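You operate a simulated robot arm through the tools that you are given. There is no shell and no other tool. Be economical: measure what you need, move in short steps, check, and stop when the job is done.

You are at the controls of a simulated two-armed robot. One attempt, no reset.

JOB
Shut the release knob, set the tilt valve to lower, pump into the green, then set it to hold.
Fine: never pump at raise or hold, or with the knob open.
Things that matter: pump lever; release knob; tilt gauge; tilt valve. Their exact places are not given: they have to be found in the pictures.

The check looks at the end state, three seconds after you hand in, the way a careful person would. Anything else that was tipped, shoved, dropped, spilled or broken makes it a failure.

ROBOT AND FRAMES
Two 7-joint arms with two-finger parallel grippers on one trunk, on a base that drives. Base frame: it is fixed to the floor where the robot stands at the start and does not move with it; the origin is under the middle of the robot, x ahead of it, y to its left, z up. Lengths are in mm, angles in degrees, forces in N, time in s.
The left shoulder is at the start at [50, 177, 1029], the right one opposite. With the tool pointing down near the work surface each hand reaches from about 200 to 700 mm from the robot's upright axis, wherever it stands, measured 20 degrees to its own side. Places, roughly: pump lever [900, 100, 800]; release knob [1100, 0, 700]; tilt gauge [1000, 300, 900]; tilt valve [1100, 100, 900]. Payload 3.43 kg a hand.
The TCP of each hand is the grasp point between the finger pads, 34 mm short of the fingertips. In the tool frame z runs along the fingers and y along their closing line. Largest opening 128 mm; finger width 24, thickness 12; the body of the gripper, 48 by 130 mm, starts 96 mm behind the TCP.
Orientation is that of the tool frame in the base frame, as a unit quaternion [x, y, z, w]. With the fingers straight down and closing along the base's y, the tool's x points along the base's -x, its y along +y and its z along -z.

CONTROLS
- The arms move only by the tool move_arm. It takes "left_plan", "right_plan" or both (then of equal length, played together; a hand with none holds still); each is one flat list of numbers, 7 for each row, row after row: the finger opening in m, from 0 to 0.128, then the shift along the base's x, y, z in units of 250 mm (1.0 is 250 mm), then the turn, a rotation vector about the base's x, y, z in units of 180 degrees (1.0 is 180 degrees). In form: [grip, tx, ty, tz, ax, ay, az, grip, tx, ty, tz, ax, ay, az, ...]. A call has 1 to 20 rows; each row is the pose to reach, as a shift and turn from the pose commanded when the call began. A call with a number of a shift or a turn outside -1 to 1 is refused whole. A row lasts 0.2 s, in which the tool goes at most 50 mm and 8.6 degrees; a call with a longer step from one row to the next is refused whole, and so is a gripper value outside its range. Where a pose cannot be reached the arm comes as near as it can. A force on the tool above 50 N (or 10 N above the force at the start of the call, whichever is more), or a blocked arm, ends the call early, and 0.2 s more pass. The fingers move at their own pace (about 108 mm/s each) and stop on an object; they squeeze with about 24 N. The grip force told is the motor's: it shows also when the fingers shut on nothing. Time passes only in rows, and 0.2 s behind the last, so rows that repeat a pose let the fingers close. It gives the time, the measured TCP pose, the force on the tool (base axes), the opening and the grip force at its end, in the units of the frame above (readings bear some noise), with the torque about the TCP (base axes, N m) and any sound that the robot's microphone picked up, and new pictures: "show" is both (left out), scene, wrist or none (wrist: the cameras of the hands that moved).
- Cameras (640 x 400 px; columns grow to the right, rows downward): "scene" is now at [158.8, 2.6, 1199.7]; the picture's right is [-0.00, -1.00, 0.00], its down [-0.52, 0.00, -0.85] and it looks along [0.85, -0.00, -0.52] (base axes); focal length 294 px, centre (320, 200). "left" rides on the left gripper at [76, 11, -160] in its tool frame; the picture's right is [-0.15, 0.99, 0.00], its down [-0.88, -0.13, -0.46] and it looks along [-0.45, -0.07, 0.89] (tool axes); focal length 234 px, centre (320, 200). "right" rides on the right gripper at [76, -11, -160] in its tool frame; the picture's right is [0.15, 0.99, 0.00], its down [-0.88, 0.13, -0.46] and it looks along [-0.45, 0.07, 0.89] (tool axes); focal length 234 px, centre (320, 200).
- raise_lower(by): slides the trunk up (or, below 0, down) by that many mm; the arms and the scene camera ride with it, the base frame stays. It gives what a move gives, with no picture.
- roll_base(legs): drives the robot by 1 to 6 legs, each [ahead, turn to the left] in mm and degrees, along the robot's own axes; the way and the turn of a leg run together, so that a leg with both is an arc; at most 1500 mm and 180 degrees a leg. The arms and the cameras ride along, it lands a little off, and it stops where it bumps. It gives what a move gives, and a new picture of the scene camera.
- turn_head(pan, tilt): turns the head with the scene camera to pan (to the left, within 80 degrees either way) and tilt (down, from -29 to 69), counted from straight ahead of the robot. It gives what a move gives, and a new picture of the scene camera.
- measure_at(camera, pixels): for up to 12 pixels [column, row] of the newest picture of that camera ("zoom" is the newest enlarged one), the place [x, y, z] in the base frame of the surface seen there, good to about 2 mm. It takes no simulated time.
- enlarge(camera, box): a new picture of the part [left, top, right, bottom] of that camera's present view, enlarged. It takes no simulated time.
- finish_job(): hands the job in; it is judged then, once.

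Work in short steps. Measure before you move; look again where a grasp or a placing could have gone wrong, and mend it. You have 80 turns and 260 pictures in all, those below and enlarged ones among them. Open the grippers and draw the arms clear of the work before you hand the job in, unless the task says otherwise; then end with one line.

The tools are called after "Call:" as name(argument=value, ...) on one line, values as JSON. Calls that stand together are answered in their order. move_arm: Moves the arms, as the interface text tells. Its arguments: {"type":"object","properties":{"left_plan":{"type":"array","items":{"type":"number"}},"right_plan":{"type":"array","items":{"type":"number"}},"show":{"type":"string","enum":["both","scene","wrist","none"]}},"required":[]} The other tools are called the same way: raise_lower (by) slides the trunk up or down; roll_base (legs) drives the base; turn_head (pan, tilt) turns the head that bears the scene camera; measure_at (camera, pixels) gives the place of the surface under pixels of a picture; enlarge (camera, box) takes an enlarged picture of a part of a camera's view; finish_job () hands the job in.

At the start:

```text
time_s: 0.0
left_tcp_pos: [480.8, 166.2, 889.7]
left_tcp_rot: [-0.001, 1.0, -0.001, -0.001]
left_wrist_force: [-0.1, 0.2, -0.4]
left_moment: [0.01, 0.0, -0.03]
left_finger_gap: 127.9
left_finger_force: 0.1
right_tcp_pos: [484.9, -150.7, 905.3]
right_tcp_rot: [-0.001, 1.0, 0.0, 0.0]
right_wrist_force: [-1.3, 0.1, 0.2]
right_moment: [0.0, -0.01, 0.03]
right_finger_gap: 128.1
right_finger_force: 0.0
trunk travel left (down, up): [-200.0, 201.0]
robot x, y, heading: [-0.3, -0.5, -0.0]
head pan, tilt: [-0.2, 31.3]
```

scene: 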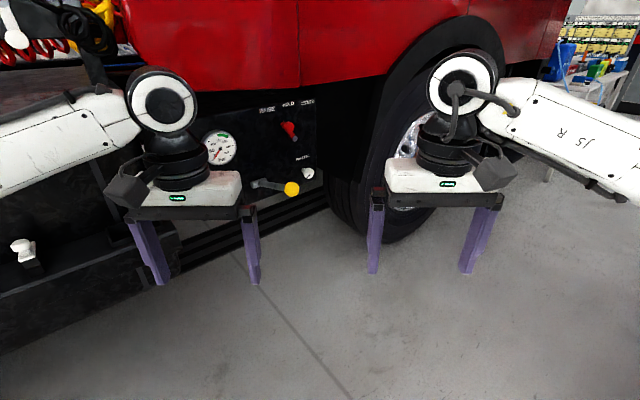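
right: 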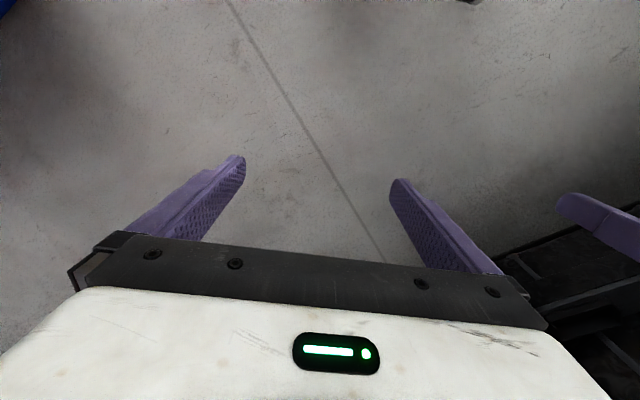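
left: 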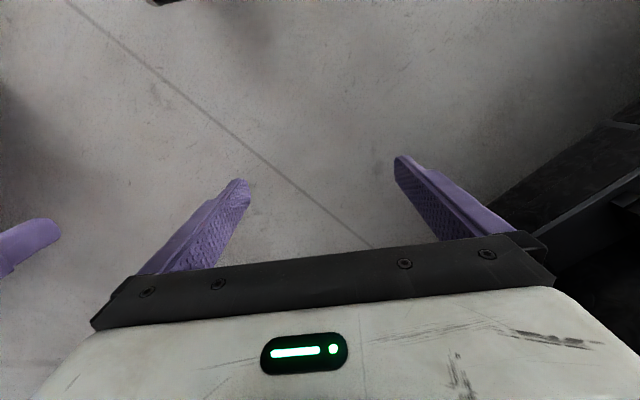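

The panel is near pixels (200-320, 90-200): gauge at (220,147), red valve (289,130), white knob (308,174), lever with yellow end (290,189). I enlarge it.

Call:
enlarge(camera="scene", box=[190, 85, 340, 215])

Call:
measure_at(camera="scene", pixels=[[220, 147], [289, 130], [308, 174], [291, 189], [256, 184], [265, 105], [308, 125], [270, 160], [300, 150], [252, 120], [22, 246]])

```text
3.08 times, centred on (265, 150) of scene
```

zoom: 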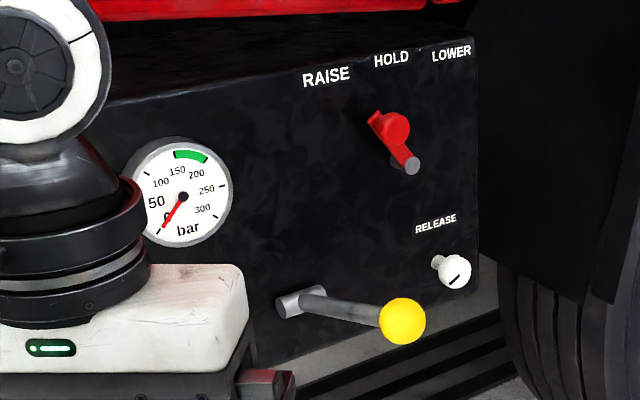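

```text
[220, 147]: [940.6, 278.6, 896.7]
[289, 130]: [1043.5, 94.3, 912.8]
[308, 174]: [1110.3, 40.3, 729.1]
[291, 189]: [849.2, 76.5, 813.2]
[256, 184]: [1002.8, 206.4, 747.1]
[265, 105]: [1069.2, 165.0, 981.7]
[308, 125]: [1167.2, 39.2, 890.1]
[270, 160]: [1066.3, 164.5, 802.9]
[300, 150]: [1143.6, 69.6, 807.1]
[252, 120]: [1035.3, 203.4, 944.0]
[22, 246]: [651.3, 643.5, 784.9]
```

The panel faces along about (-0.78,-0.63), so I drive to stand square in front of it, at a safe distance first.

Call:
roll_base(legs=[[0, -38.4], [451, 0], [0, 77.2]])

```text
time_s: 7.8
left_tcp_pos: [628.6, 150.4, 890.7]
left_tcp_rot: [-0.335, 0.942, 0.001, 0.0]
left_wrist_force: [-0.1, 0.2, -0.1]
left_moment: [0.01, 0.0, 0.0]
left_finger_gap: 127.9
left_finger_force: 0.1
right_tcp_pos: [831.9, -90.9, 905.7]
right_tcp_rot: [-0.335, 0.942, 0.001, 0.0]
right_wrist_force: [-0.6, -0.6, 0.1]
right_moment: [0.04, -0.03, -0.02]
right_finger_gap: 128.0
right_finger_force: 0.1
trunk travel left (down, up): [-200.0, 201.0]
robot x, y, heading: [361.7, -279.2, 39.2]
head pan, tilt: [-0.2, 31.3]
```

scene: 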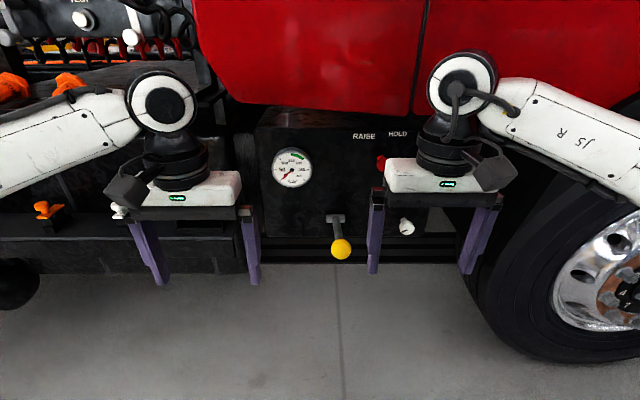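

The right arm hides the valve; I pitch the right tool to point ahead at the panel and shift it some 120 mm to the right.

Call:
move_arm(right_plan=[0.128, 0.025, -0.031, 0, 0.0263, -0.0323, 0, 0.128, 0.05, -0.062, 0, 0.0527, -0.0646, 0, 0.128, 0.075, -0.093, 0, 0.079, -0.0969, 0, 0.128, 0.1, -0.124, 0, 0.1053, -0.1292, 0, 0.128, 0.125, -0.155, 0, 0.1317, -0.1615, 0, 0.128, 0.15, -0.186, 0, 0.158, -0.1938, 0, 0.128, 0.175, -0.217, 0, 0.1843, -0.226, 0, 0.128, 0.2, -0.248, 0, 0.2107, -0.2583, 0, 0.128, 0.225, -0.279, 0, 0.237, -0.2906, 0, 0.128, 0.25, -0.31, 0, 0.2633, -0.3229, 0, 0.128, 0.275, -0.341, 0, 0.2897, -0.3552, 0, 0.128, 0.3, -0.372, 0, 0.316, -0.3875, 0])

```text
time_s: 10.4
left_tcp_pos: [628.3, 148.9, 892.2]
left_tcp_rot: [-0.334, 0.943, 0.001, 0.002]
left_wrist_force: [-0.9, -0.5, 0.5]
left_moment: [0.08, 0.02, 0.02]
left_finger_gap: 128.3
left_finger_force: 0.1
right_tcp_pos: [929.5, -195.2, 944.4]
right_tcp_rot: [-0.28, 0.76, 0.162, 0.563]
right_wrist_force: [-0.4, -1.3, -0.2]
right_moment: [0.04, -0.03, 0.06]
right_finger_gap: 128.1
right_finger_force: 0.0
right hand out of reach, approached as far as the arm can: row 9, 10, 11, 12
trunk travel left (down, up): [-200.0, 201.0]
robot x, y, heading: [363.0, -282.0, 39.0]
head pan, tilt: [-0.2, 31.3]
```

scene: 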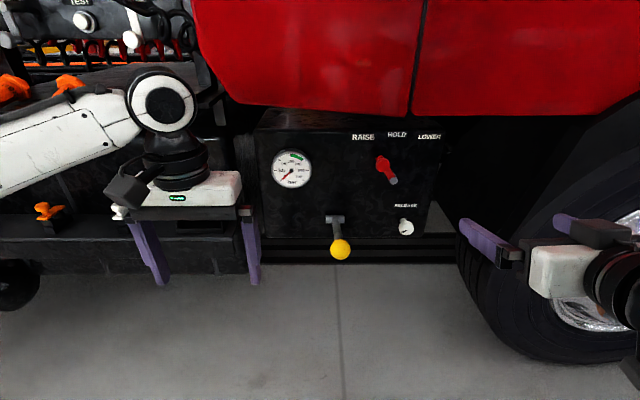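
right: 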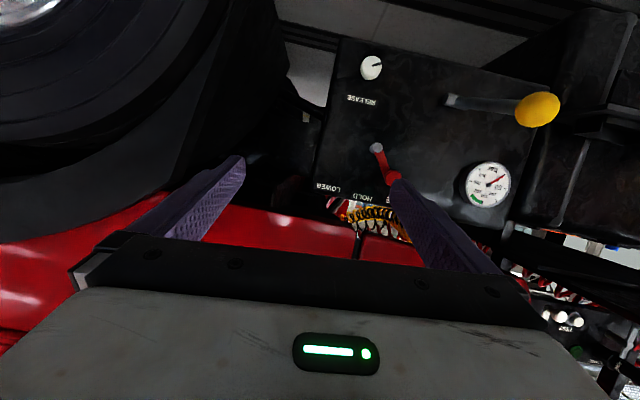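

The panel is now in clear view around (260-440, 110-265); I enlarge and measure the parts.

Call:
enlarge(camera="scene", box=[320, 120, 450, 265])

Call:
measure_at(camera="scene", pixels=[[381, 160], [386, 170], [393, 181], [406, 227], [340, 250], [335, 225], [310, 200], [370, 200], [430, 170], [363, 137], [397, 134], [429, 137]])

Call:
enlarge(camera="scene", box=[265, 140, 325, 195])

Call:
enlarge(camera="right", box=[320, 30, 420, 210])

```text
2.76 times, centred on (385, 192) of scene
```

zoom: 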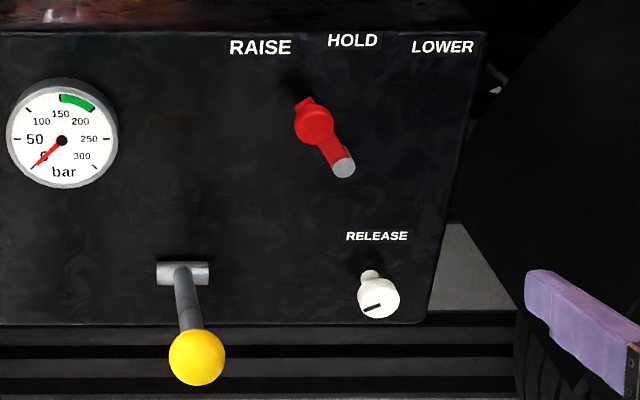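

```text
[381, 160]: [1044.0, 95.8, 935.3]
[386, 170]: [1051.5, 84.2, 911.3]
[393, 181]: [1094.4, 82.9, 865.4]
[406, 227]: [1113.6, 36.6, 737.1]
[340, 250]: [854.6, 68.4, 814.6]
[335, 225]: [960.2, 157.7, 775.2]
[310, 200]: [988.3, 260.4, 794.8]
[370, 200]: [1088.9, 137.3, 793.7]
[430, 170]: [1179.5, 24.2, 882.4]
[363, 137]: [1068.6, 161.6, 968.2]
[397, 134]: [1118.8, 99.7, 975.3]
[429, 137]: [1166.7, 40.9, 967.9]
```

```text
7.27 times, centred on (295, 168) of scene
```

zoom: 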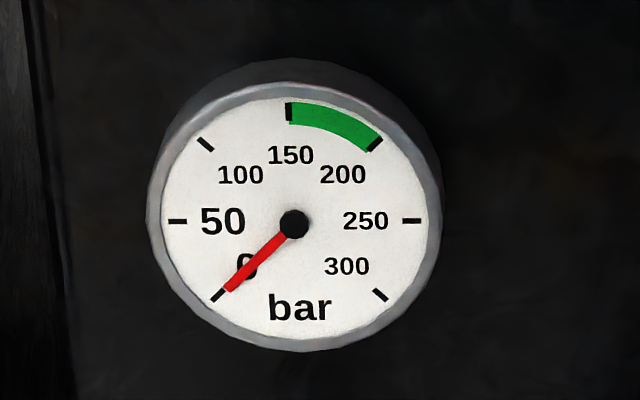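

```text
2.22 times, centred on (370, 120) of right
```

zoom: 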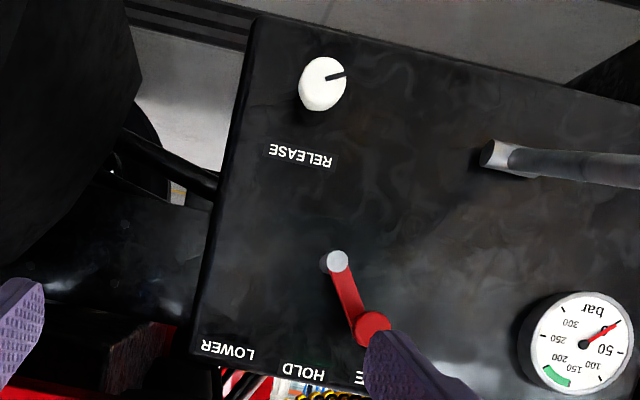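

Release knob is at (406,227), valve pointing to RAISE. I measure finer points on the knob, valve, and the nearby tyre.

Call:
enlarge(camera="scene", box=[370, 150, 430, 240])

Call:
measure_at(camera="scene", pixels=[[402, 227], [411, 227], [406, 222], [406, 233], [404, 219], [379, 158], [384, 165], [470, 220], [460, 250], [480, 300], [520, 200], [440, 240]])

```text
4.44 times, centred on (400, 195) of scene
```

zoom: 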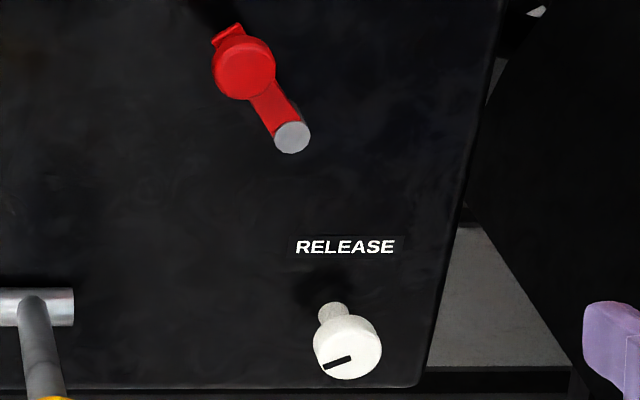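

```text
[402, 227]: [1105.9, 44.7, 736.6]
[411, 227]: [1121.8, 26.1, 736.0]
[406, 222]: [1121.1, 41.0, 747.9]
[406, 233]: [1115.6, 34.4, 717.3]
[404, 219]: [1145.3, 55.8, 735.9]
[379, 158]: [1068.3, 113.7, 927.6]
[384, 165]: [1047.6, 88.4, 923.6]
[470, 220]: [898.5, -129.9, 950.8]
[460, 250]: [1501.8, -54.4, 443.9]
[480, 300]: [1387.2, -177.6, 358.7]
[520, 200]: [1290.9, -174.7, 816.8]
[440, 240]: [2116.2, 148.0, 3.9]
```

Next I move the right hand to a pregrasp about 125 mm before the release knob (centre approx [1112,36,732]).

Call:
move_arm(right_plan=[0.09, 0.053, 0.07, -0.087, 0, 0, 0, 0.09, 0.106, 0.14, -0.174, 0, 0, 0, 0.09, 0.159, 0.21, -0.261, 0, 0, 0, 0.09, 0.212, 0.28, -0.347, 0, 0, 0, 0.09, 0.265, 0.35, -0.434, 0, 0, 0, 0.09, 0.318, 0.42, -0.521, 0, 0, 0, 0.09, 0.371, 0.49, -0.608, 0, 0, 0, 0.09, 0.425, 0.559, -0.695, 0, 0, 0, 0.09, 0.425, 0.559, -0.695, 0, 0, 0])

```text
time_s: 12.4
left_tcp_pos: [629.3, 151.0, 891.0]
left_tcp_rot: [-0.334, 0.943, 0.001, 0.0]
left_wrist_force: [-0.1, 0.0, -0.2]
left_moment: [-0.01, 0.02, 0.03]
left_finger_gap: 127.6
left_finger_force: 0.0
right_tcp_pos: [1023.0, -1.0, 813.1]
right_tcp_rot: [-0.271, 0.778, 0.137, 0.55]
right_wrist_force: [0.2, -0.6, -0.4]
right_moment: [-0.03, 0.0, 0.02]
right_finger_gap: 90.0
right_finger_force: 0.0
right hand out of reach, approached as far as the arm can: row 1, 2, 3, 4, 5, 6, 7, 8, 9
trunk travel left (down, up): [-200.0, 201.0]
robot x, y, heading: [360.9, -284.9, 39.1]
head pan, tilt: [-0.2, 31.3]
```

scene: 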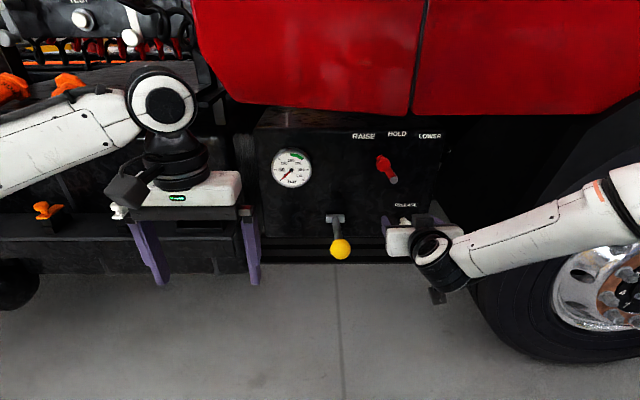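
right: 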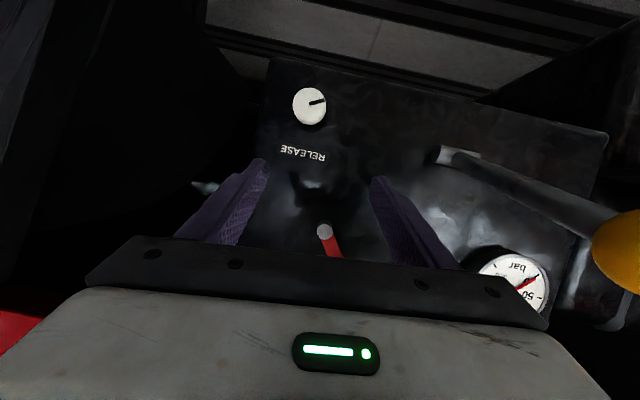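

The hand stays about 20° pitched down for want of reach; lowering the trunk by 170 mm should let it point level.

Call:
raise_lower(by=-170)

Call:
turn_head(pan=-5, tilt=20)

```text
time_s: 14.4
left_tcp_pos: [627.3, 150.6, 720.4]
left_tcp_rot: [-0.335, 0.942, 0.0, 0.0]
left_wrist_force: [0.6, 0.0, -0.4]
left_moment: [0.01, 0.02, 0.03]
left_finger_gap: 128.0
left_finger_force: 0.1
right_tcp_pos: [1022.1, -0.6, 643.0]
right_tcp_rot: [-0.274, 0.777, 0.139, 0.55]
right_wrist_force: [-0.6, -0.3, -0.3]
right_moment: [0.01, 0.03, 0.0]
right_finger_gap: 90.0
right_finger_force: 0.0
trunk travel left (down, up): [-30.0, 371.0]
robot x, y, heading: [359.1, -279.6, 38.9]
head pan, tilt: [-0.2, 31.3]
```

```text
time_s: 15.1
left_tcp_pos: [628.3, 150.7, 720.8]
left_tcp_rot: [-0.334, 0.943, 0.0, 0.001]
left_wrist_force: [0.6, 0.7, 0.3]
left_moment: [-0.02, -0.01, 0.02]
left_finger_gap: 128.1
left_finger_force: 0.0
right_tcp_pos: [1022.6, -0.2, 644.8]
right_tcp_rot: [-0.273, 0.778, 0.138, 0.55]
right_wrist_force: [-0.2, 0.2, 0.8]
right_moment: [-0.01, 0.02, -0.01]
right_finger_gap: 90.2
right_finger_force: 0.1
trunk travel left (down, up): [-30.0, 371.0]
robot x, y, heading: [361.9, -281.5, 39.1]
head pan, tilt: [-5.0, 20.0]
```

scene: 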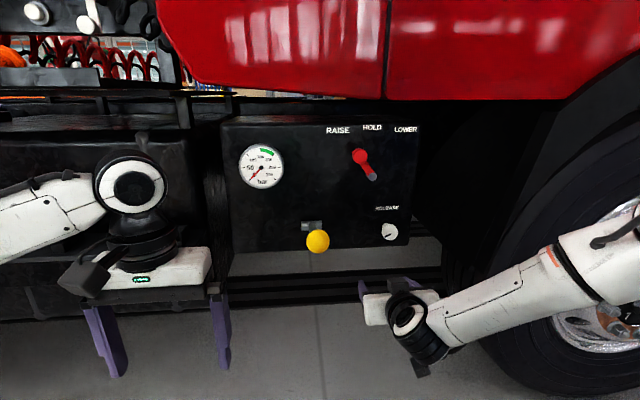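

I raise the right hand 75 mm to learn from which commanded pose it starts.

Call:
move_arm(right_plan=[0.09, 0, 0, 0.1, 0, 0, 0, 0.09, 0, 0, 0.2, 0, 0, 0, 0.09, 0, 0, 0.3, 0, 0, 0, 0.09, 0, 0, 0.3, 0, 0, 0], show="none")

```text
time_s: 16.1
left_tcp_pos: [628.8, 151.2, 720.9]
left_tcp_rot: [-0.335, 0.942, -0.001, 0.0]
left_wrist_force: [0.8, 0.4, 0.2]
left_moment: [0.0, -0.03, 0.02]
left_finger_gap: 128.0
left_finger_force: 0.0
right_tcp_pos: [1023.1, -0.3, 720.0]
right_tcp_rot: [-0.273, 0.777, 0.139, 0.55]
right_wrist_force: [-1.0, 0.1, 0.1]
right_moment: [0.0, -0.01, 0.01]
right_finger_gap: 89.9
right_finger_force: 0.1
trunk travel left (down, up): [-30.0, 371.0]
robot x, y, heading: [362.0, -279.7, 39.0]
head pan, tilt: [-5.0, 20.0]
```

The commanded pose equals the measured one. I level the tool (22° correction) and move to the pregrasp.

Call:
move_arm(right_plan=[0.09, -0.002, -0.038, 0.012, 0.0229, -0.0192, 0.0062, 0.09, -0.004, -0.075, 0.024, 0.0457, -0.0383, 0.0124, 0.09, -0.006, -0.113, 0.036, 0.0686, -0.0575, 0.0186, 0.09, -0.008, -0.15, 0.048, 0.0914, -0.0766, 0.0248, 0.09, -0.008, -0.15, 0.048, 0.0914, -0.0766, 0.0248])

```text
time_s: 17.3
left_tcp_pos: [628.7, 151.5, 720.2]
left_tcp_rot: [-0.334, 0.942, 0.0, 0.0]
left_wrist_force: [0.3, 1.1, -0.7]
left_moment: [0.01, 0.0, 0.01]
left_finger_gap: 128.0
left_finger_force: 0.1
right_tcp_pos: [966.3, 36.6, 791.7]
right_tcp_rot: [-0.219, 0.69, 0.208, 0.658]
right_wrist_force: [0.1, -0.2, 0.2]
right_moment: [0.01, -0.01, 0.01]
right_finger_gap: 90.0
right_finger_force: 0.0
right hand out of reach, approached as far as the arm can: row 1, 2, 3, 4, 5
trunk travel left (down, up): [-30.0, 371.0]
robot x, y, heading: [359.5, -280.9, 39.0]
head pan, tilt: [-5.0, 20.0]
```

scene: 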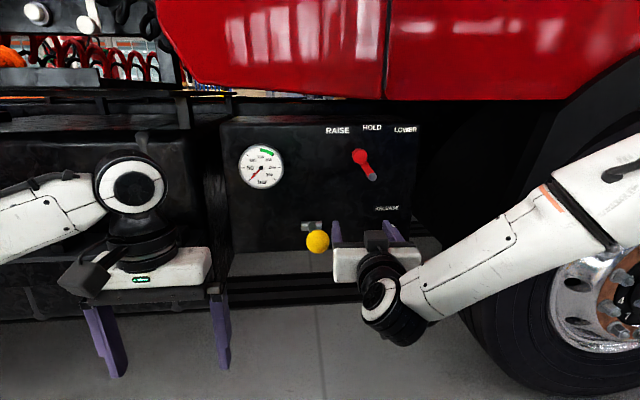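
right: 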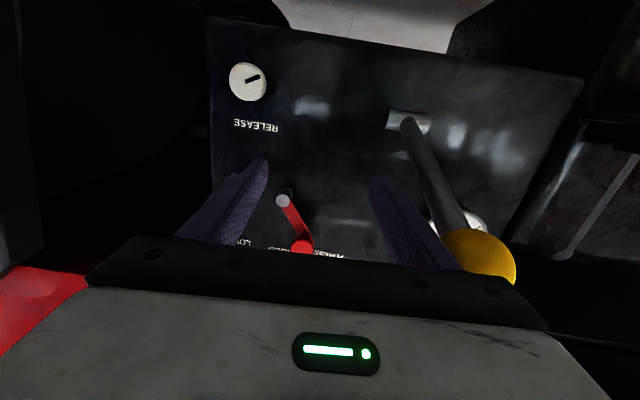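

The hand ended left of the goal (s≈579) but level. I back away from the lever ball and test a clockwise roll, as the limit may be in the roll joint.

Call:
move_arm(right_plan=[0.09, -0.078, -0.063, 0, 0, 0, 0, 0.09, -0.155, -0.126, 0, 0, 0, 0, 0.09, -0.233, -0.189, 0, 0, 0, 0, 0.09, -0.311, -0.252, 0, 0.026, 0.021, 0, 0.09, -0.261, -0.314, 0, 0.052, 0.042, 0, 0.09, -0.211, -0.376, 0, 0.078, 0.063, 0, 0.09, -0.16, -0.438, 0, 0.104, 0.084, 0, 0.09, -0.16, -0.438, 0, 0.1295, 0.1048, 0, 0.09, -0.16, -0.438, 0, 0.1295, 0.1048, 0], show="scene")

```text
time_s: 19.3
left_tcp_pos: [629.1, 150.7, 721.4]
left_tcp_rot: [-0.335, 0.942, 0.0, 0.001]
left_wrist_force: [0.0, -0.2, 0.1]
left_moment: [0.03, 0.02, -0.02]
left_finger_gap: 127.7
left_finger_force: 0.1
right_tcp_pos: [900.9, -49.3, 816.1]
right_tcp_rot: [-0.045, 0.733, 0.374, 0.567]
right_wrist_force: [0.0, 0.3, 0.0]
right_moment: [-0.03, -0.02, 0.05]
right_finger_gap: 89.9
right_finger_force: 0.0
right hand out of reach, approached as far as the arm can: row 5, 6, 7, 8, 9
trunk travel left (down, up): [-30.0, 371.0]
robot x, y, heading: [360.6, -281.6, 38.8]
head pan, tilt: [-5.0, 20.0]
```

scene: 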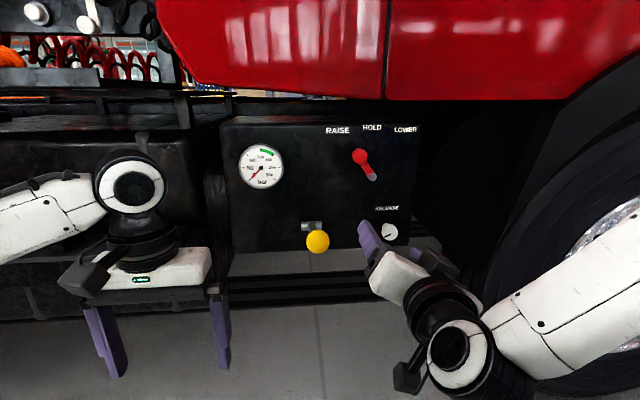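

The arm is too folded this near; I drive back 110 mm so it works more stretched out.

Call:
roll_base(legs=[[-110, 0]])

```text
time_s: 20.5
left_tcp_pos: [544.2, 81.8, 720.3]
left_tcp_rot: [-0.335, 0.942, 0.0, 0.001]
left_wrist_force: [0.6, 0.9, -0.4]
left_moment: [0.0, 0.0, 0.02]
left_finger_gap: 128.3
left_finger_force: 0.1
right_tcp_pos: [815.2, -118.4, 814.7]
right_tcp_rot: [-0.045, 0.733, 0.372, 0.567]
right_wrist_force: [0.0, 0.0, -0.1]
right_moment: [0.01, -0.02, -0.02]
right_finger_gap: 89.9
right_finger_force: 0.0
trunk travel left (down, up): [-30.0, 371.0]
robot x, y, heading: [276.2, -347.2, 39.2]
head pan, tilt: [-5.0, 20.0]
```

scene: 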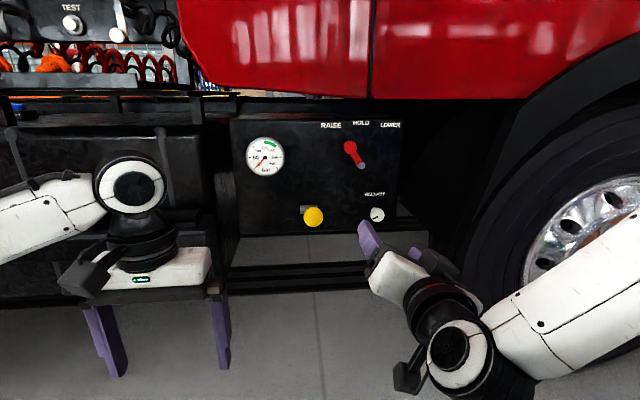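

Now I advance the right hand to n≈800 in front of the knob.

Call:
move_arm(right_plan=[0.09, 0.114, 0.05, -0.04, 0, 0, 0, 0.09, 0.229, 0.1, -0.08, 0, 0, 0, 0.09, 0.343, 0.149, -0.12, 0, 0, 0, 0.09, 0.458, 0.199, -0.16, 0, 0, 0, 0.09, 0.572, 0.249, -0.2, 0, 0, 0, 0.09, 0.687, 0.298, -0.24, 0, 0, 0, 0.09, 0.801, 0.348, -0.28, 0, 0, 0, 0.09, 0.916, 0.398, -0.32, 0, 0, 0, 0.09, 0.916, 0.398, -0.32, 0, 0, 0])

```text
time_s: 22.5
left_tcp_pos: [544.2, 82.0, 720.4]
left_tcp_rot: [-0.335, 0.942, -0.001, 0.0]
left_wrist_force: [-0.4, 0.0, 0.3]
left_moment: [-0.03, 0.0, -0.02]
left_finger_gap: 127.9
left_finger_force: 0.0
right_tcp_pos: [969.5, -8.9, 785.1]
right_tcp_rot: [-0.033, 0.745, 0.355, 0.564]
right_wrist_force: [-0.2, 0.1, 0.5]
right_moment: [-0.01, -0.04, 0.01]
right_finger_gap: 89.8
right_finger_force: 0.1
right hand out of reach, approached as far as the arm can: row 1, 2, 3, 4, 5, 6, 7, 8, 9
trunk travel left (down, up): [-30.0, 371.0]
robot x, y, heading: [275.0, -348.3, 39.3]
head pan, tilt: [-5.0, 20.0]
```

scene: 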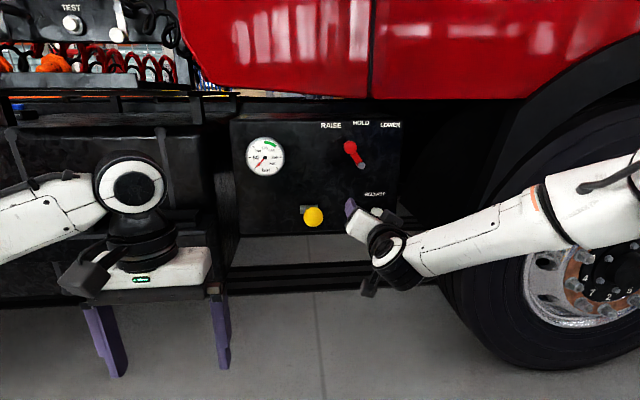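
right: 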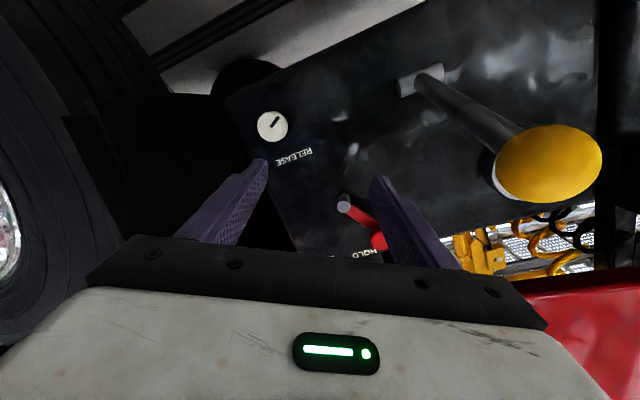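

Wrist bend limits the pose, so it should help to turn the robot further left so the right arm reaches out to its own side. First I retract the hand 250 mm.

Call:
move_arm(right_plan=[0.09, -0.13, -0.105, 0, 0, 0, 0, 0.09, -0.26, -0.21, 0, 0, 0, 0, 0.09, -0.39, -0.315, 0, 0, 0, 0, 0.09, -0.52, -0.42, 0, 0, 0, 0, 0.09, -0.65, -0.525, 0, 0, 0, 0, 0.09, -0.777, -0.629, 0, 0, 0, 0], show="none")

Call:
roll_base(legs=[[0, -79.3], [93, 0], [0, 105]])

Call:
turn_head(pan=-30, tilt=20)

```text
time_s: 23.9
left_tcp_pos: [544.6, 83.2, 720.6]
left_tcp_rot: [-0.335, 0.942, 0.001, 0.0]
left_wrist_force: [0.1, 0.0, 1.1]
left_moment: [0.01, 0.02, -0.03]
left_finger_gap: 128.1
left_finger_force: 0.1
right_tcp_pos: [765.4, -160.5, 790.1]
right_tcp_rot: [-0.043, 0.734, 0.371, 0.567]
right_wrist_force: [-0.4, -0.1, 0.2]
right_moment: [0.0, -0.01, -0.02]
right_finger_gap: 89.8
right_finger_force: 0.0
right hand out of reach, approached as far as the arm can: row 1, 2, 3, 4, 5, 6
trunk travel left (down, up): [-30.0, 371.0]
robot x, y, heading: [277.3, -350.7, 39.2]
head pan, tilt: [-5.0, 20.0]
```

```text
time_s: 32.8
left_tcp_pos: [390.6, 98.4, 721.4]
left_tcp_rot: [-0.545, 0.839, 0.0, -0.001]
left_wrist_force: [1.1, 0.2, -0.4]
left_moment: [0.0, 0.01, -0.02]
left_finger_gap: 127.9
left_finger_force: 0.1
right_tcp_pos: [698.4, -15.5, 790.8]
right_tcp_rot: [-0.213, 0.704, 0.492, 0.465]
right_wrist_force: [-0.3, -0.4, 0.4]
right_moment: [0.0, -0.01, -0.02]
right_finger_gap: 89.9
right_finger_force: 0.0
trunk travel left (down, up): [-30.0, 371.0]
robot x, y, heading: [347.1, -408.0, 65.8]
head pan, tilt: [-5.0, 20.0]
```

scene: 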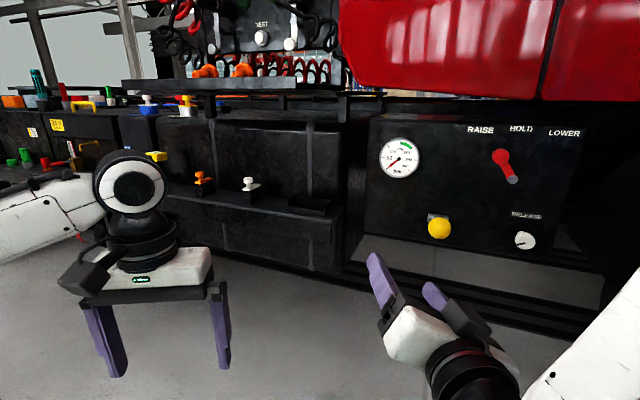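

```text
time_s: 33.7
left_tcp_pos: [389.9, 98.3, 720.2]
left_tcp_rot: [-0.546, 0.838, 0.0, 0.001]
left_wrist_force: [-0.2, 0.8, 0.4]
left_moment: [0.0, 0.02, 0.01]
left_finger_gap: 128.0
left_finger_force: 0.1
right_tcp_pos: [697.2, -15.5, 789.8]
right_tcp_rot: [-0.213, 0.704, 0.493, 0.465]
right_wrist_force: [-0.2, -0.9, -0.7]
right_moment: [0.01, 0.0, -0.05]
right_finger_gap: 90.2
right_finger_force: 0.1
trunk travel left (down, up): [-30.0, 371.0]
robot x, y, heading: [347.1, -410.2, 65.9]
head pan, tilt: [-30.0, 20.0]
```

scene: 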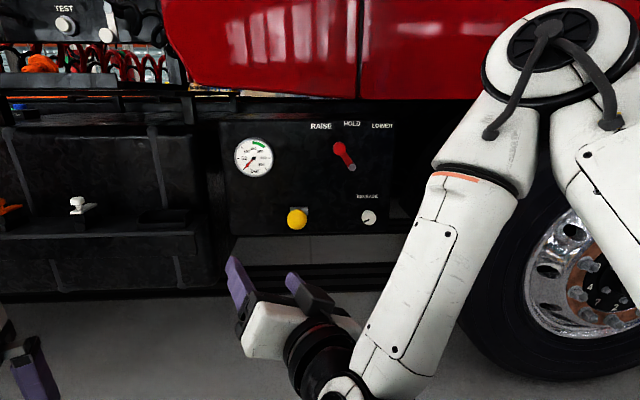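

Right TCP is at n≈532, s≈451, left of the ball column. I move it right to s≈672 while restoring a level, unrolled tool aimed along the panel normal.

Call:
move_arm(right_plan=[0.09, 0.096, -0.065, -0.0275, -0.0105, -0.0183, -0.0158, 0.09, 0.192, -0.13, -0.055, -0.0211, -0.0366, -0.0316, 0.09, 0.288, -0.194, -0.0825, -0.0316, -0.0548, -0.0474, 0.09, 0.384, -0.259, -0.11, -0.0421, -0.0731, -0.0631, 0.09, 0.48, -0.324, -0.1375, -0.0527, -0.0914, -0.0789, 0.09, 0.576, -0.388, -0.165, -0.0632, -0.1097, -0.0947, 0.09, 0.672, -0.453, -0.1925, -0.0738, -0.1279, -0.1105, 0.09, 0.768, -0.518, -0.22, -0.0843, -0.1462, -0.1263, 0.09, 0.768, -0.518, -0.22, -0.0843, -0.1462, -0.1263], show="scene")

```text
time_s: 35.7
left_tcp_pos: [389.9, 98.0, 721.2]
left_tcp_rot: [-0.545, 0.838, 0.001, 0.0]
left_wrist_force: [0.6, 0.6, -0.5]
left_moment: [0.02, -0.01, 0.02]
left_finger_gap: 128.2
left_finger_force: 0.1
right_tcp_pos: [809.0, -95.0, 782.4]
right_tcp_rot: [-0.236, 0.668, 0.234, 0.666]
right_wrist_force: [-0.8, 0.2, 0.6]
right_moment: [-0.01, 0.0, 0.01]
right_finger_gap: 89.9
right_finger_force: 0.0
right hand out of reach, approached as far as the arm can: row 1, 2, 3, 4, 5, 6, 7, 8, 9
trunk travel left (down, up): [-30.0, 371.0]
robot x, y, heading: [348.6, -409.4, 66.0]
head pan, tilt: [-30.0, 20.0]
```

scene: 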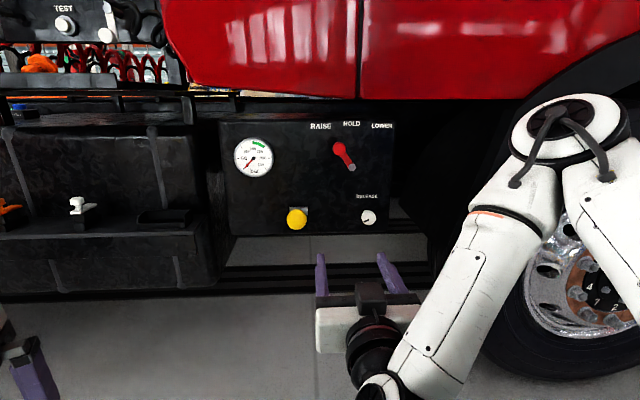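

Orientation now right; I advance to n≈740, s≈672.

Call:
move_arm(right_plan=[0.09, 0.09, -0.06, -0.03, 0, 0, 0, 0.09, 0.19, -0.06, -0.06, 0, 0, 0, 0.09, 0.3, -0.03, -0.09, 0, 0, 0, 0.09, 0.41, 0.02, -0.12, 0, 0, 0, 0.09, 0.52, 0.07, -0.15, 0, 0, 0, 0.09, 0.64, 0.11, -0.17, 0, 0, 0, 0.09, 0.755, 0.153, -0.188, 0, 0, 0, 0.09, 0.755, 0.153, -0.188, 0, 0, 0])

```text
time_s: 37.2
left_tcp_pos: [389.7, 96.0, 721.9]
left_tcp_rot: [-0.545, 0.839, 0.001, 0.001]
left_wrist_force: [-0.2, 0.6, 1.1]
left_moment: [0.01, -0.04, 0.0]
left_finger_gap: 128.0
left_finger_force: 0.0
right_tcp_pos: [867.3, -5.6, 799.5]
right_tcp_rot: [-0.241, 0.672, 0.237, 0.659]
right_wrist_force: [-12.3, -25.6, 4.7]
right_moment: [0.39, 0.04, 0.93]
right_finger_gap: 82.9
right_finger_force: 0.1
right hand out of reach, approached as far as the arm can: row 1, 2, 3, 4, 5, 6, 7
trunk travel left (down, up): [-30.0, 371.0]
robot x, y, heading: [343.0, -412.5, 65.9]
head pan, tilt: [-30.0, 20.0]
stopped in row 7 (right hand): the force on the tool passed its limit at 131 N (the readings are from after the stop); the commanded pose is now the measured one
```

scene: 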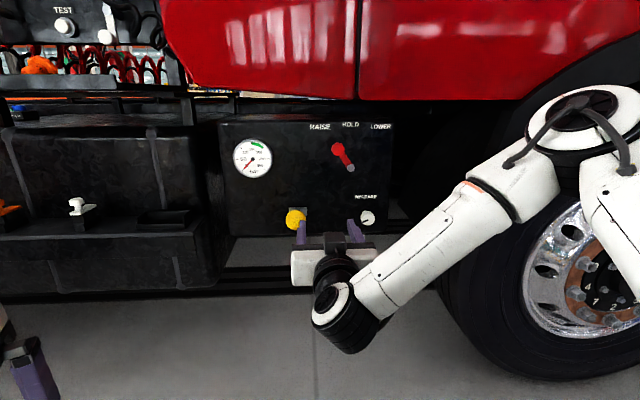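
right: 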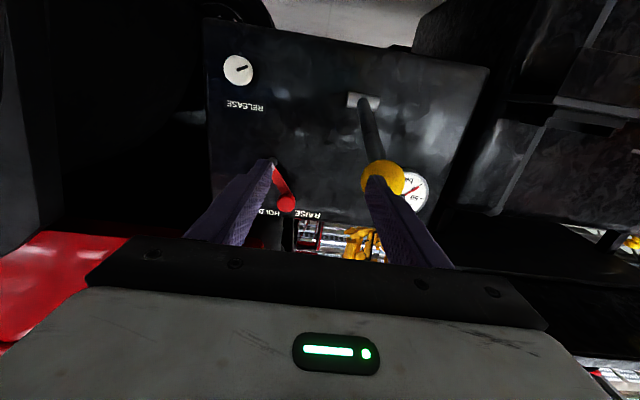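

The left finger touched the yellow ball (131 N stop); I back straight off 150 mm, then roll the hand 90° counter-clockwise so the forearm, coming from the right, bends the wrist its natural way.

Call:
move_arm(right_plan=[0.09, -0.11, -0.09, 0, 0, 0, 0, 0.09, -0.23, -0.19, 0, 0, 0, 0, 0.09, -0.35, -0.28, 0, 0, 0, 0, 0.09, -0.466, -0.377, 0, 0, 0, 0, 0.09, -0.466, -0.377, 0, -0.035, -0.0283, 0, 0.09, -0.466, -0.377, 0, -0.07, -0.0566, 0, 0.09, -0.466, -0.377, 0, -0.105, -0.085, 0, 0.09, -0.466, -0.377, 0, -0.14, -0.113, 0, 0.09, -0.466, -0.377, 0, -0.175, -0.142, 0, 0.09, -0.466, -0.377, 0, -0.21, -0.17, 0, 0.09, -0.466, -0.377, 0, -0.245, -0.198, 0, 0.09, -0.466, -0.377, 0, -0.28, -0.227, 0, 0.09, -0.466, -0.377, 0, -0.315, -0.255, 0, 0.09, -0.466, -0.377, 0, -0.35, -0.283, 0, 0.09, -0.466, -0.377, 0, -0.3885, -0.3145, 0, 0.09, -0.466, -0.377, 0, -0.3885, -0.3145, 0])

```text
refused: row 15 steps farther than a row can; nothing moved
```

The last roll step was too big; I resend with even steps.

Call:
move_arm(right_plan=[0.09, -0.11, -0.09, 0, 0, 0, 0, 0.09, -0.23, -0.19, 0, 0, 0, 0, 0.09, -0.35, -0.28, 0, 0, 0, 0, 0.09, -0.466, -0.377, 0, 0, 0, 0, 0.09, -0.466, -0.377, 0, -0.035, -0.0283, 0, 0.09, -0.466, -0.377, 0, -0.07, -0.0566, 0, 0.09, -0.466, -0.377, 0, -0.105, -0.085, 0, 0.09, -0.466, -0.377, 0, -0.14, -0.113, 0, 0.09, -0.466, -0.377, 0, -0.175, -0.142, 0, 0.09, -0.466, -0.377, 0, -0.21, -0.17, 0, 0.09, -0.466, -0.377, 0, -0.245, -0.198, 0, 0.09, -0.466, -0.377, 0, -0.28, -0.227, 0, 0.09, -0.466, -0.377, 0, -0.315, -0.255, 0, 0.09, -0.466, -0.377, 0, -0.35, -0.283, 0, 0.09, -0.466, -0.377, 0, -0.38, -0.308, 0, 0.09, -0.466, -0.377, 0, -0.3885, -0.3145, 0, 0.09, -0.466, -0.377, 0, -0.3885, -0.3145, 0])

```text
time_s: 40.9
left_tcp_pos: [390.9, 98.4, 720.1]
left_tcp_rot: [-0.545, 0.838, 0.0, -0.001]
left_wrist_force: [0.4, 0.1, -0.3]
left_moment: [0.0, 0.03, -0.01]
left_finger_gap: 127.9
left_finger_force: 0.0
right_tcp_pos: [752.6, -96.0, 795.9]
right_tcp_rot: [0.637, -0.312, 0.312, -0.631]
right_wrist_force: [0.1, -0.1, -0.5]
right_moment: [-0.01, -0.03, 0.01]
right_finger_gap: 89.9
right_finger_force: 0.1
right hand out of reach, approached as far as the arm can: row 4, 5, 6, 7
trunk travel left (down, up): [-30.0, 371.0]
robot x, y, heading: [348.8, -408.6, 65.9]
head pan, tilt: [-30.0, 20.0]
```

scene: 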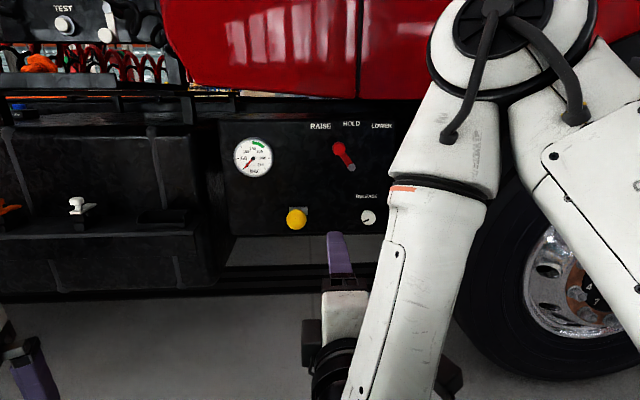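
right: 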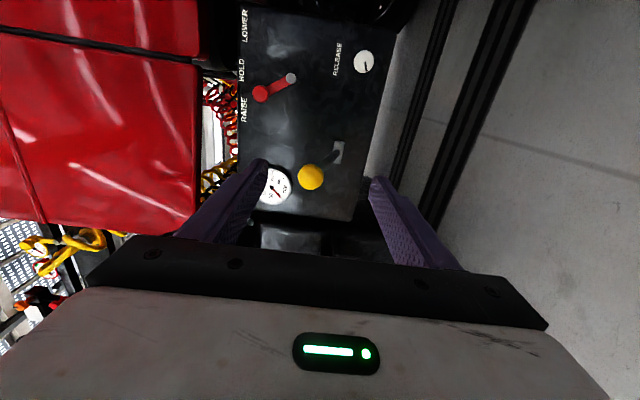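

Reach limits vanished with this roll. I move right 124 mm then forward to n≈740 before the knob.

Call:
move_arm(right_plan=[0.07, 0.104, -0.128, -0.08, 0, 0, 0, 0.07, 0.208, -0.257, -0.16, 0, 0, 0, 0.07, 0.312, -0.385, -0.244, 0, 0, 0, 0.07, 0.445, -0.277, -0.244, 0, 0, 0, 0.07, 0.58, -0.168, -0.244, 0, 0, 0, 0.07, 0.713, -0.06, -0.244, 0, 0, 0, 0.07, 0.847, 0.048, -0.244, 0, 0, 0, 0.07, 0.98, 0.157, -0.244, 0, 0, 0, 0.07, 0.98, 0.157, -0.244, 0, 0, 0])

```text
time_s: 42.9
left_tcp_pos: [389.4, 98.5, 719.7]
left_tcp_rot: [-0.546, 0.838, -0.001, 0.0]
left_wrist_force: [0.2, 0.5, 0.6]
left_moment: [0.05, 0.0, 0.03]
left_finger_gap: 127.9
left_finger_force: 0.1
right_tcp_pos: [935.3, 12.4, 794.2]
right_tcp_rot: [0.644, -0.334, 0.319, -0.611]
right_wrist_force: [-0.2, 0.1, -0.3]
right_moment: [0.0, -0.01, 0.0]
right_finger_gap: 69.9
right_finger_force: 0.0
right hand out of reach, approached as far as the arm can: row 1, 2, 3, 4, 5, 6, 7, 8, 9
trunk travel left (down, up): [-30.0, 371.0]
robot x, y, heading: [343.9, -407.3, 65.7]
head pan, tilt: [-30.0, 20.0]
```

scene: 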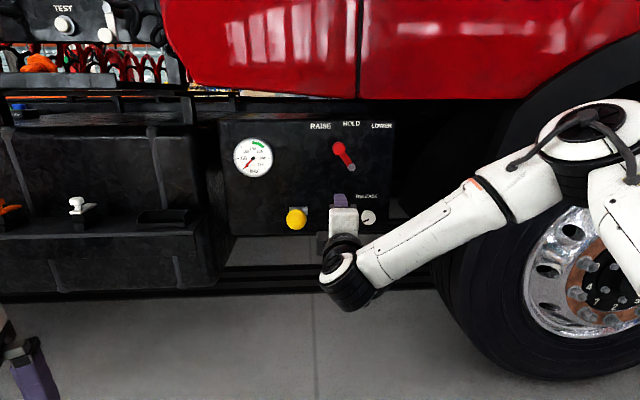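
right: 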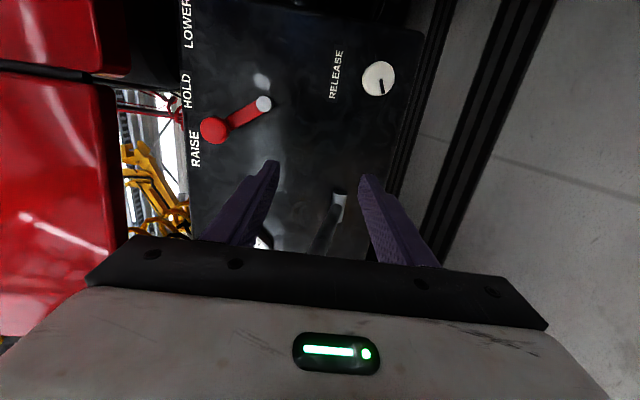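

The arm is still too folded. I drive 100 mm back along the robot's heading, which also shifts it to the right, and then extend again.

Call:
roll_base(legs=[[-100, 0]])

```text
time_s: 44.0
left_tcp_pos: [349.5, 7.3, 719.4]
left_tcp_rot: [-0.545, 0.838, -0.001, 0.0]
left_wrist_force: [0.4, -0.1, -0.3]
left_moment: [0.01, -0.01, -0.02]
left_finger_gap: 127.9
left_finger_force: 0.1
right_tcp_pos: [894.3, -78.1, 794.7]
right_tcp_rot: [0.644, -0.334, 0.319, -0.61]
right_wrist_force: [0.2, 1.2, -0.1]
right_moment: [0.02, -0.04, 0.0]
right_finger_gap: 70.3
right_finger_force: 0.1
trunk travel left (down, up): [-30.0, 371.0]
robot x, y, heading: [305.0, -499.8, 65.7]
head pan, tilt: [-30.0, 20.0]
```

scene: 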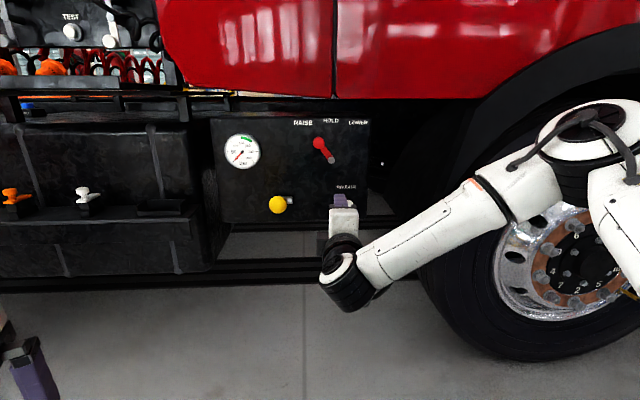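

Now extend to n≈830, s≈672, z≈735.

Call:
move_arm(right_plan=[0.07, 0.115, 0.052, -0.04, 0, 0, 0, 0.07, 0.231, 0.104, -0.08, 0, 0, 0, 0.07, 0.346, 0.156, -0.12, 0, 0, 0, 0.07, 0.462, 0.208, -0.16, 0, 0, 0, 0.07, 0.578, 0.26, -0.2, 0, 0, 0, 0.07, 0.693, 0.312, -0.24, 0, 0, 0, 0.07, 0.693, 0.312, -0.24, 0, 0, 0])

```text
time_s: 45.6
left_tcp_pos: [349.2, 8.4, 720.0]
left_tcp_rot: [-0.545, 0.839, 0.0, -0.001]
left_wrist_force: [0.8, 0.1, -0.4]
left_moment: [-0.03, 0.0, -0.01]
left_finger_gap: 128.1
left_finger_force: 0.0
right_tcp_pos: [1065.5, 24.7, 745.9]
right_tcp_rot: [0.645, -0.342, 0.322, -0.603]
right_wrist_force: [1.1, 0.2, -0.4]
right_moment: [0.0, 0.0, -0.03]
right_finger_gap: 70.0
right_finger_force: 0.1
right hand out of reach, approached as far as the arm can: row 1, 2, 3, 4, 5, 6, 7
trunk travel left (down, up): [-30.0, 371.0]
robot x, y, heading: [307.3, -496.6, 66.1]
head pan, tilt: [-30.0, 20.0]
```

scene: 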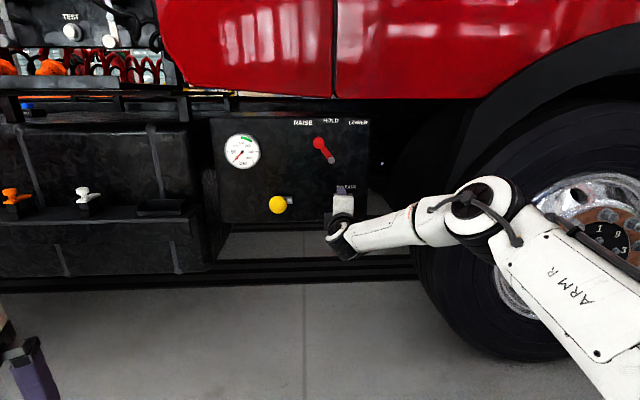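
right: 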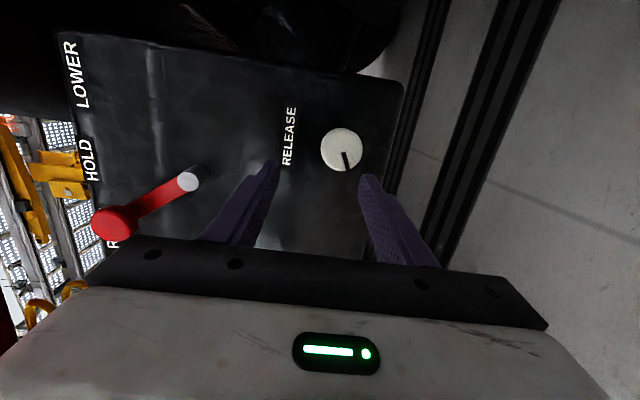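

Nearly there (n≈843, s≈651). One more 70 mm back-up of the base shifts it right and lets the arm stretch.

Call:
roll_base(legs=[[-70, 0]])

```text
time_s: 46.6
left_tcp_pos: [320.7, -56.7, 721.1]
left_tcp_rot: [-0.546, 0.838, 0.0, -0.002]
left_wrist_force: [0.6, -0.3, -0.1]
left_moment: [-0.03, 0.0, 0.01]
left_finger_gap: 128.2
left_finger_force: 0.0
right_tcp_pos: [1038.0, -37.4, 746.4]
right_tcp_rot: [0.646, -0.342, 0.321, -0.602]
right_wrist_force: [0.2, -0.6, 0.3]
right_moment: [-0.02, 0.02, 0.0]
right_finger_gap: 70.1
right_finger_force: 0.0
trunk travel left (down, up): [-30.0, 371.0]
robot x, y, heading: [274.2, -561.9, 65.8]
head pan, tilt: [-30.0, 20.0]
```

scene: 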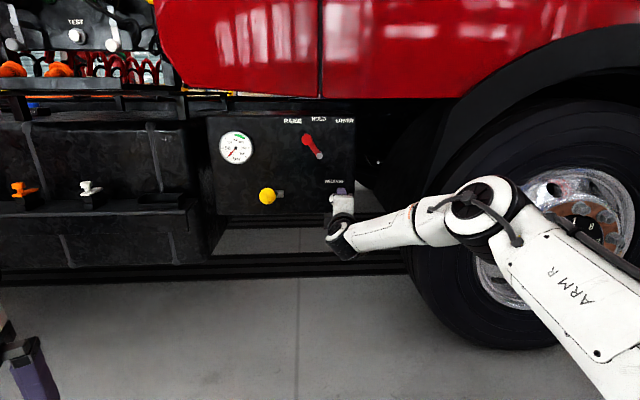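

I align the tool with the normal (about 6° correction) and go to n≈845, z≈733.

Call:
move_arm(right_plan=[0.07, 0.055, 0.062, -0.017, 0.0046, -0.0057, 0.0092, 0.07, 0.11, 0.125, -0.035, 0.0092, -0.0114, 0.0184, 0.07, 0.165, 0.187, -0.052, 0.0138, -0.0171, 0.0276, 0.07, 0.165, 0.187, -0.052, 0.0138, -0.0171, 0.0276])

```text
time_s: 47.6
left_tcp_pos: [321.5, -55.4, 719.3]
left_tcp_rot: [-0.546, 0.838, 0.0, 0.0]
left_wrist_force: [0.3, -0.8, -0.2]
left_moment: [0.03, 0.0, -0.05]
left_finger_gap: 128.1
left_finger_force: 0.0
right_tcp_pos: [1072.4, 2.6, 734.6]
right_tcp_rot: [0.639, -0.304, 0.304, -0.638]
right_wrist_force: [-0.2, 0.3, 0.5]
right_moment: [0.02, 0.02, -0.02]
right_finger_gap: 69.9
right_finger_force: 0.2
right hand out of reach, approached as far as the arm can: row 1, 2, 3, 4
trunk travel left (down, up): [-30.0, 371.0]
robot x, y, heading: [274.1, -561.0, 66.0]
head pan, tilt: [-30.0, 20.0]
```

scene: 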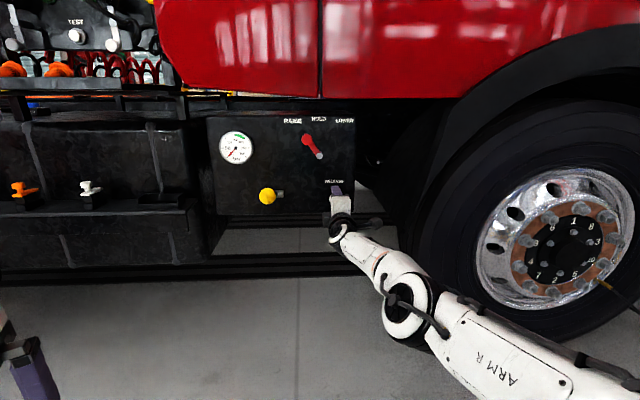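
right: 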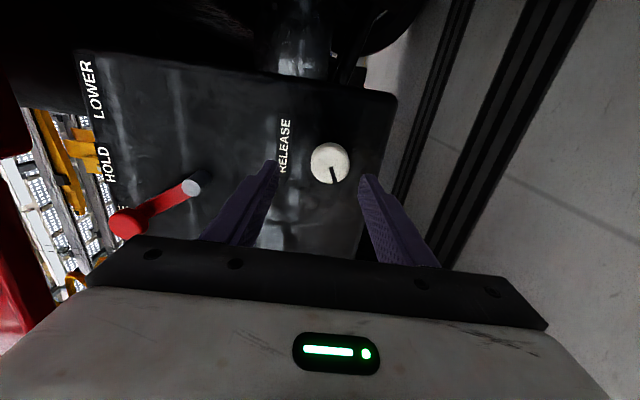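

The arm is now at full stretch at n≈835, s≈672. I draw back 50 mm, drive 65 mm ahead, and then extend with proper margin.

Call:
move_arm(right_plan=[0.07, -0.08, -0.063, 0, 0, 0, 0, 0.07, -0.155, -0.126, 0, 0, 0, 0], show="none")

Call:
roll_base(legs=[[65, 0]])

Call:
measure_at(camera="scene", pixels=[[320, 300]])

```text
time_s: 48.2
left_tcp_pos: [320.2, -56.5, 719.8]
left_tcp_rot: [-0.545, 0.838, -0.001, -0.001]
left_wrist_force: [0.7, -0.7, -0.7]
left_moment: [0.01, -0.01, -0.01]
left_finger_gap: 128.0
left_finger_force: 0.0
right_tcp_pos: [1065.9, 5.5, 727.8]
right_tcp_rot: [0.638, -0.305, 0.305, -0.638]
right_wrist_force: [-0.5, -0.1, -1.5]
right_moment: [-0.01, 0.0, 0.03]
right_finger_gap: 70.0
right_finger_force: 0.1
right hand out of reach, approached as far as the arm can: row 1, 2
trunk travel left (down, up): [-30.0, 371.0]
robot x, y, heading: [278.8, -558.4, 66.0]
head pan, tilt: [-30.0, 20.0]
```

```text
time_s: 49.2
left_tcp_pos: [345.9, 3.0, 719.7]
left_tcp_rot: [-0.546, 0.838, -0.001, -0.001]
left_wrist_force: [0.4, 0.6, 0.9]
left_moment: [-0.02, 0.02, 0.0]
left_finger_gap: 128.2
left_finger_force: 0.0
right_tcp_pos: [1092.9, 64.9, 728.5]
right_tcp_rot: [-0.638, 0.304, -0.306, 0.638]
right_wrist_force: [-0.3, 0.0, 0.5]
right_moment: [0.01, -0.03, 0.01]
right_finger_gap: 70.1
right_finger_force: 0.0
trunk travel left (down, up): [-30.0, 371.0]
robot x, y, heading: [303.2, -498.7, 66.2]
head pan, tilt: [-30.0, 20.0]
```

scene: 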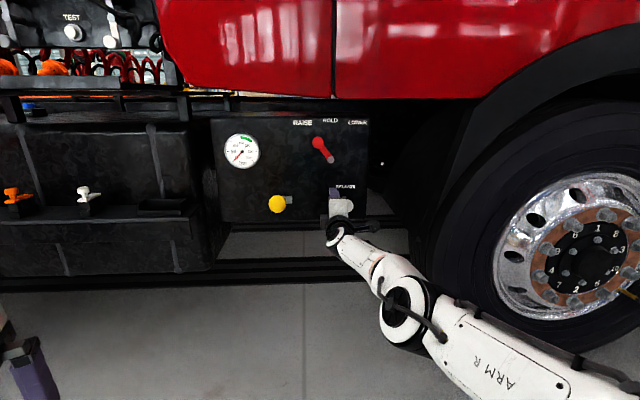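

```text
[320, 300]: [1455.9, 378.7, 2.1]
```

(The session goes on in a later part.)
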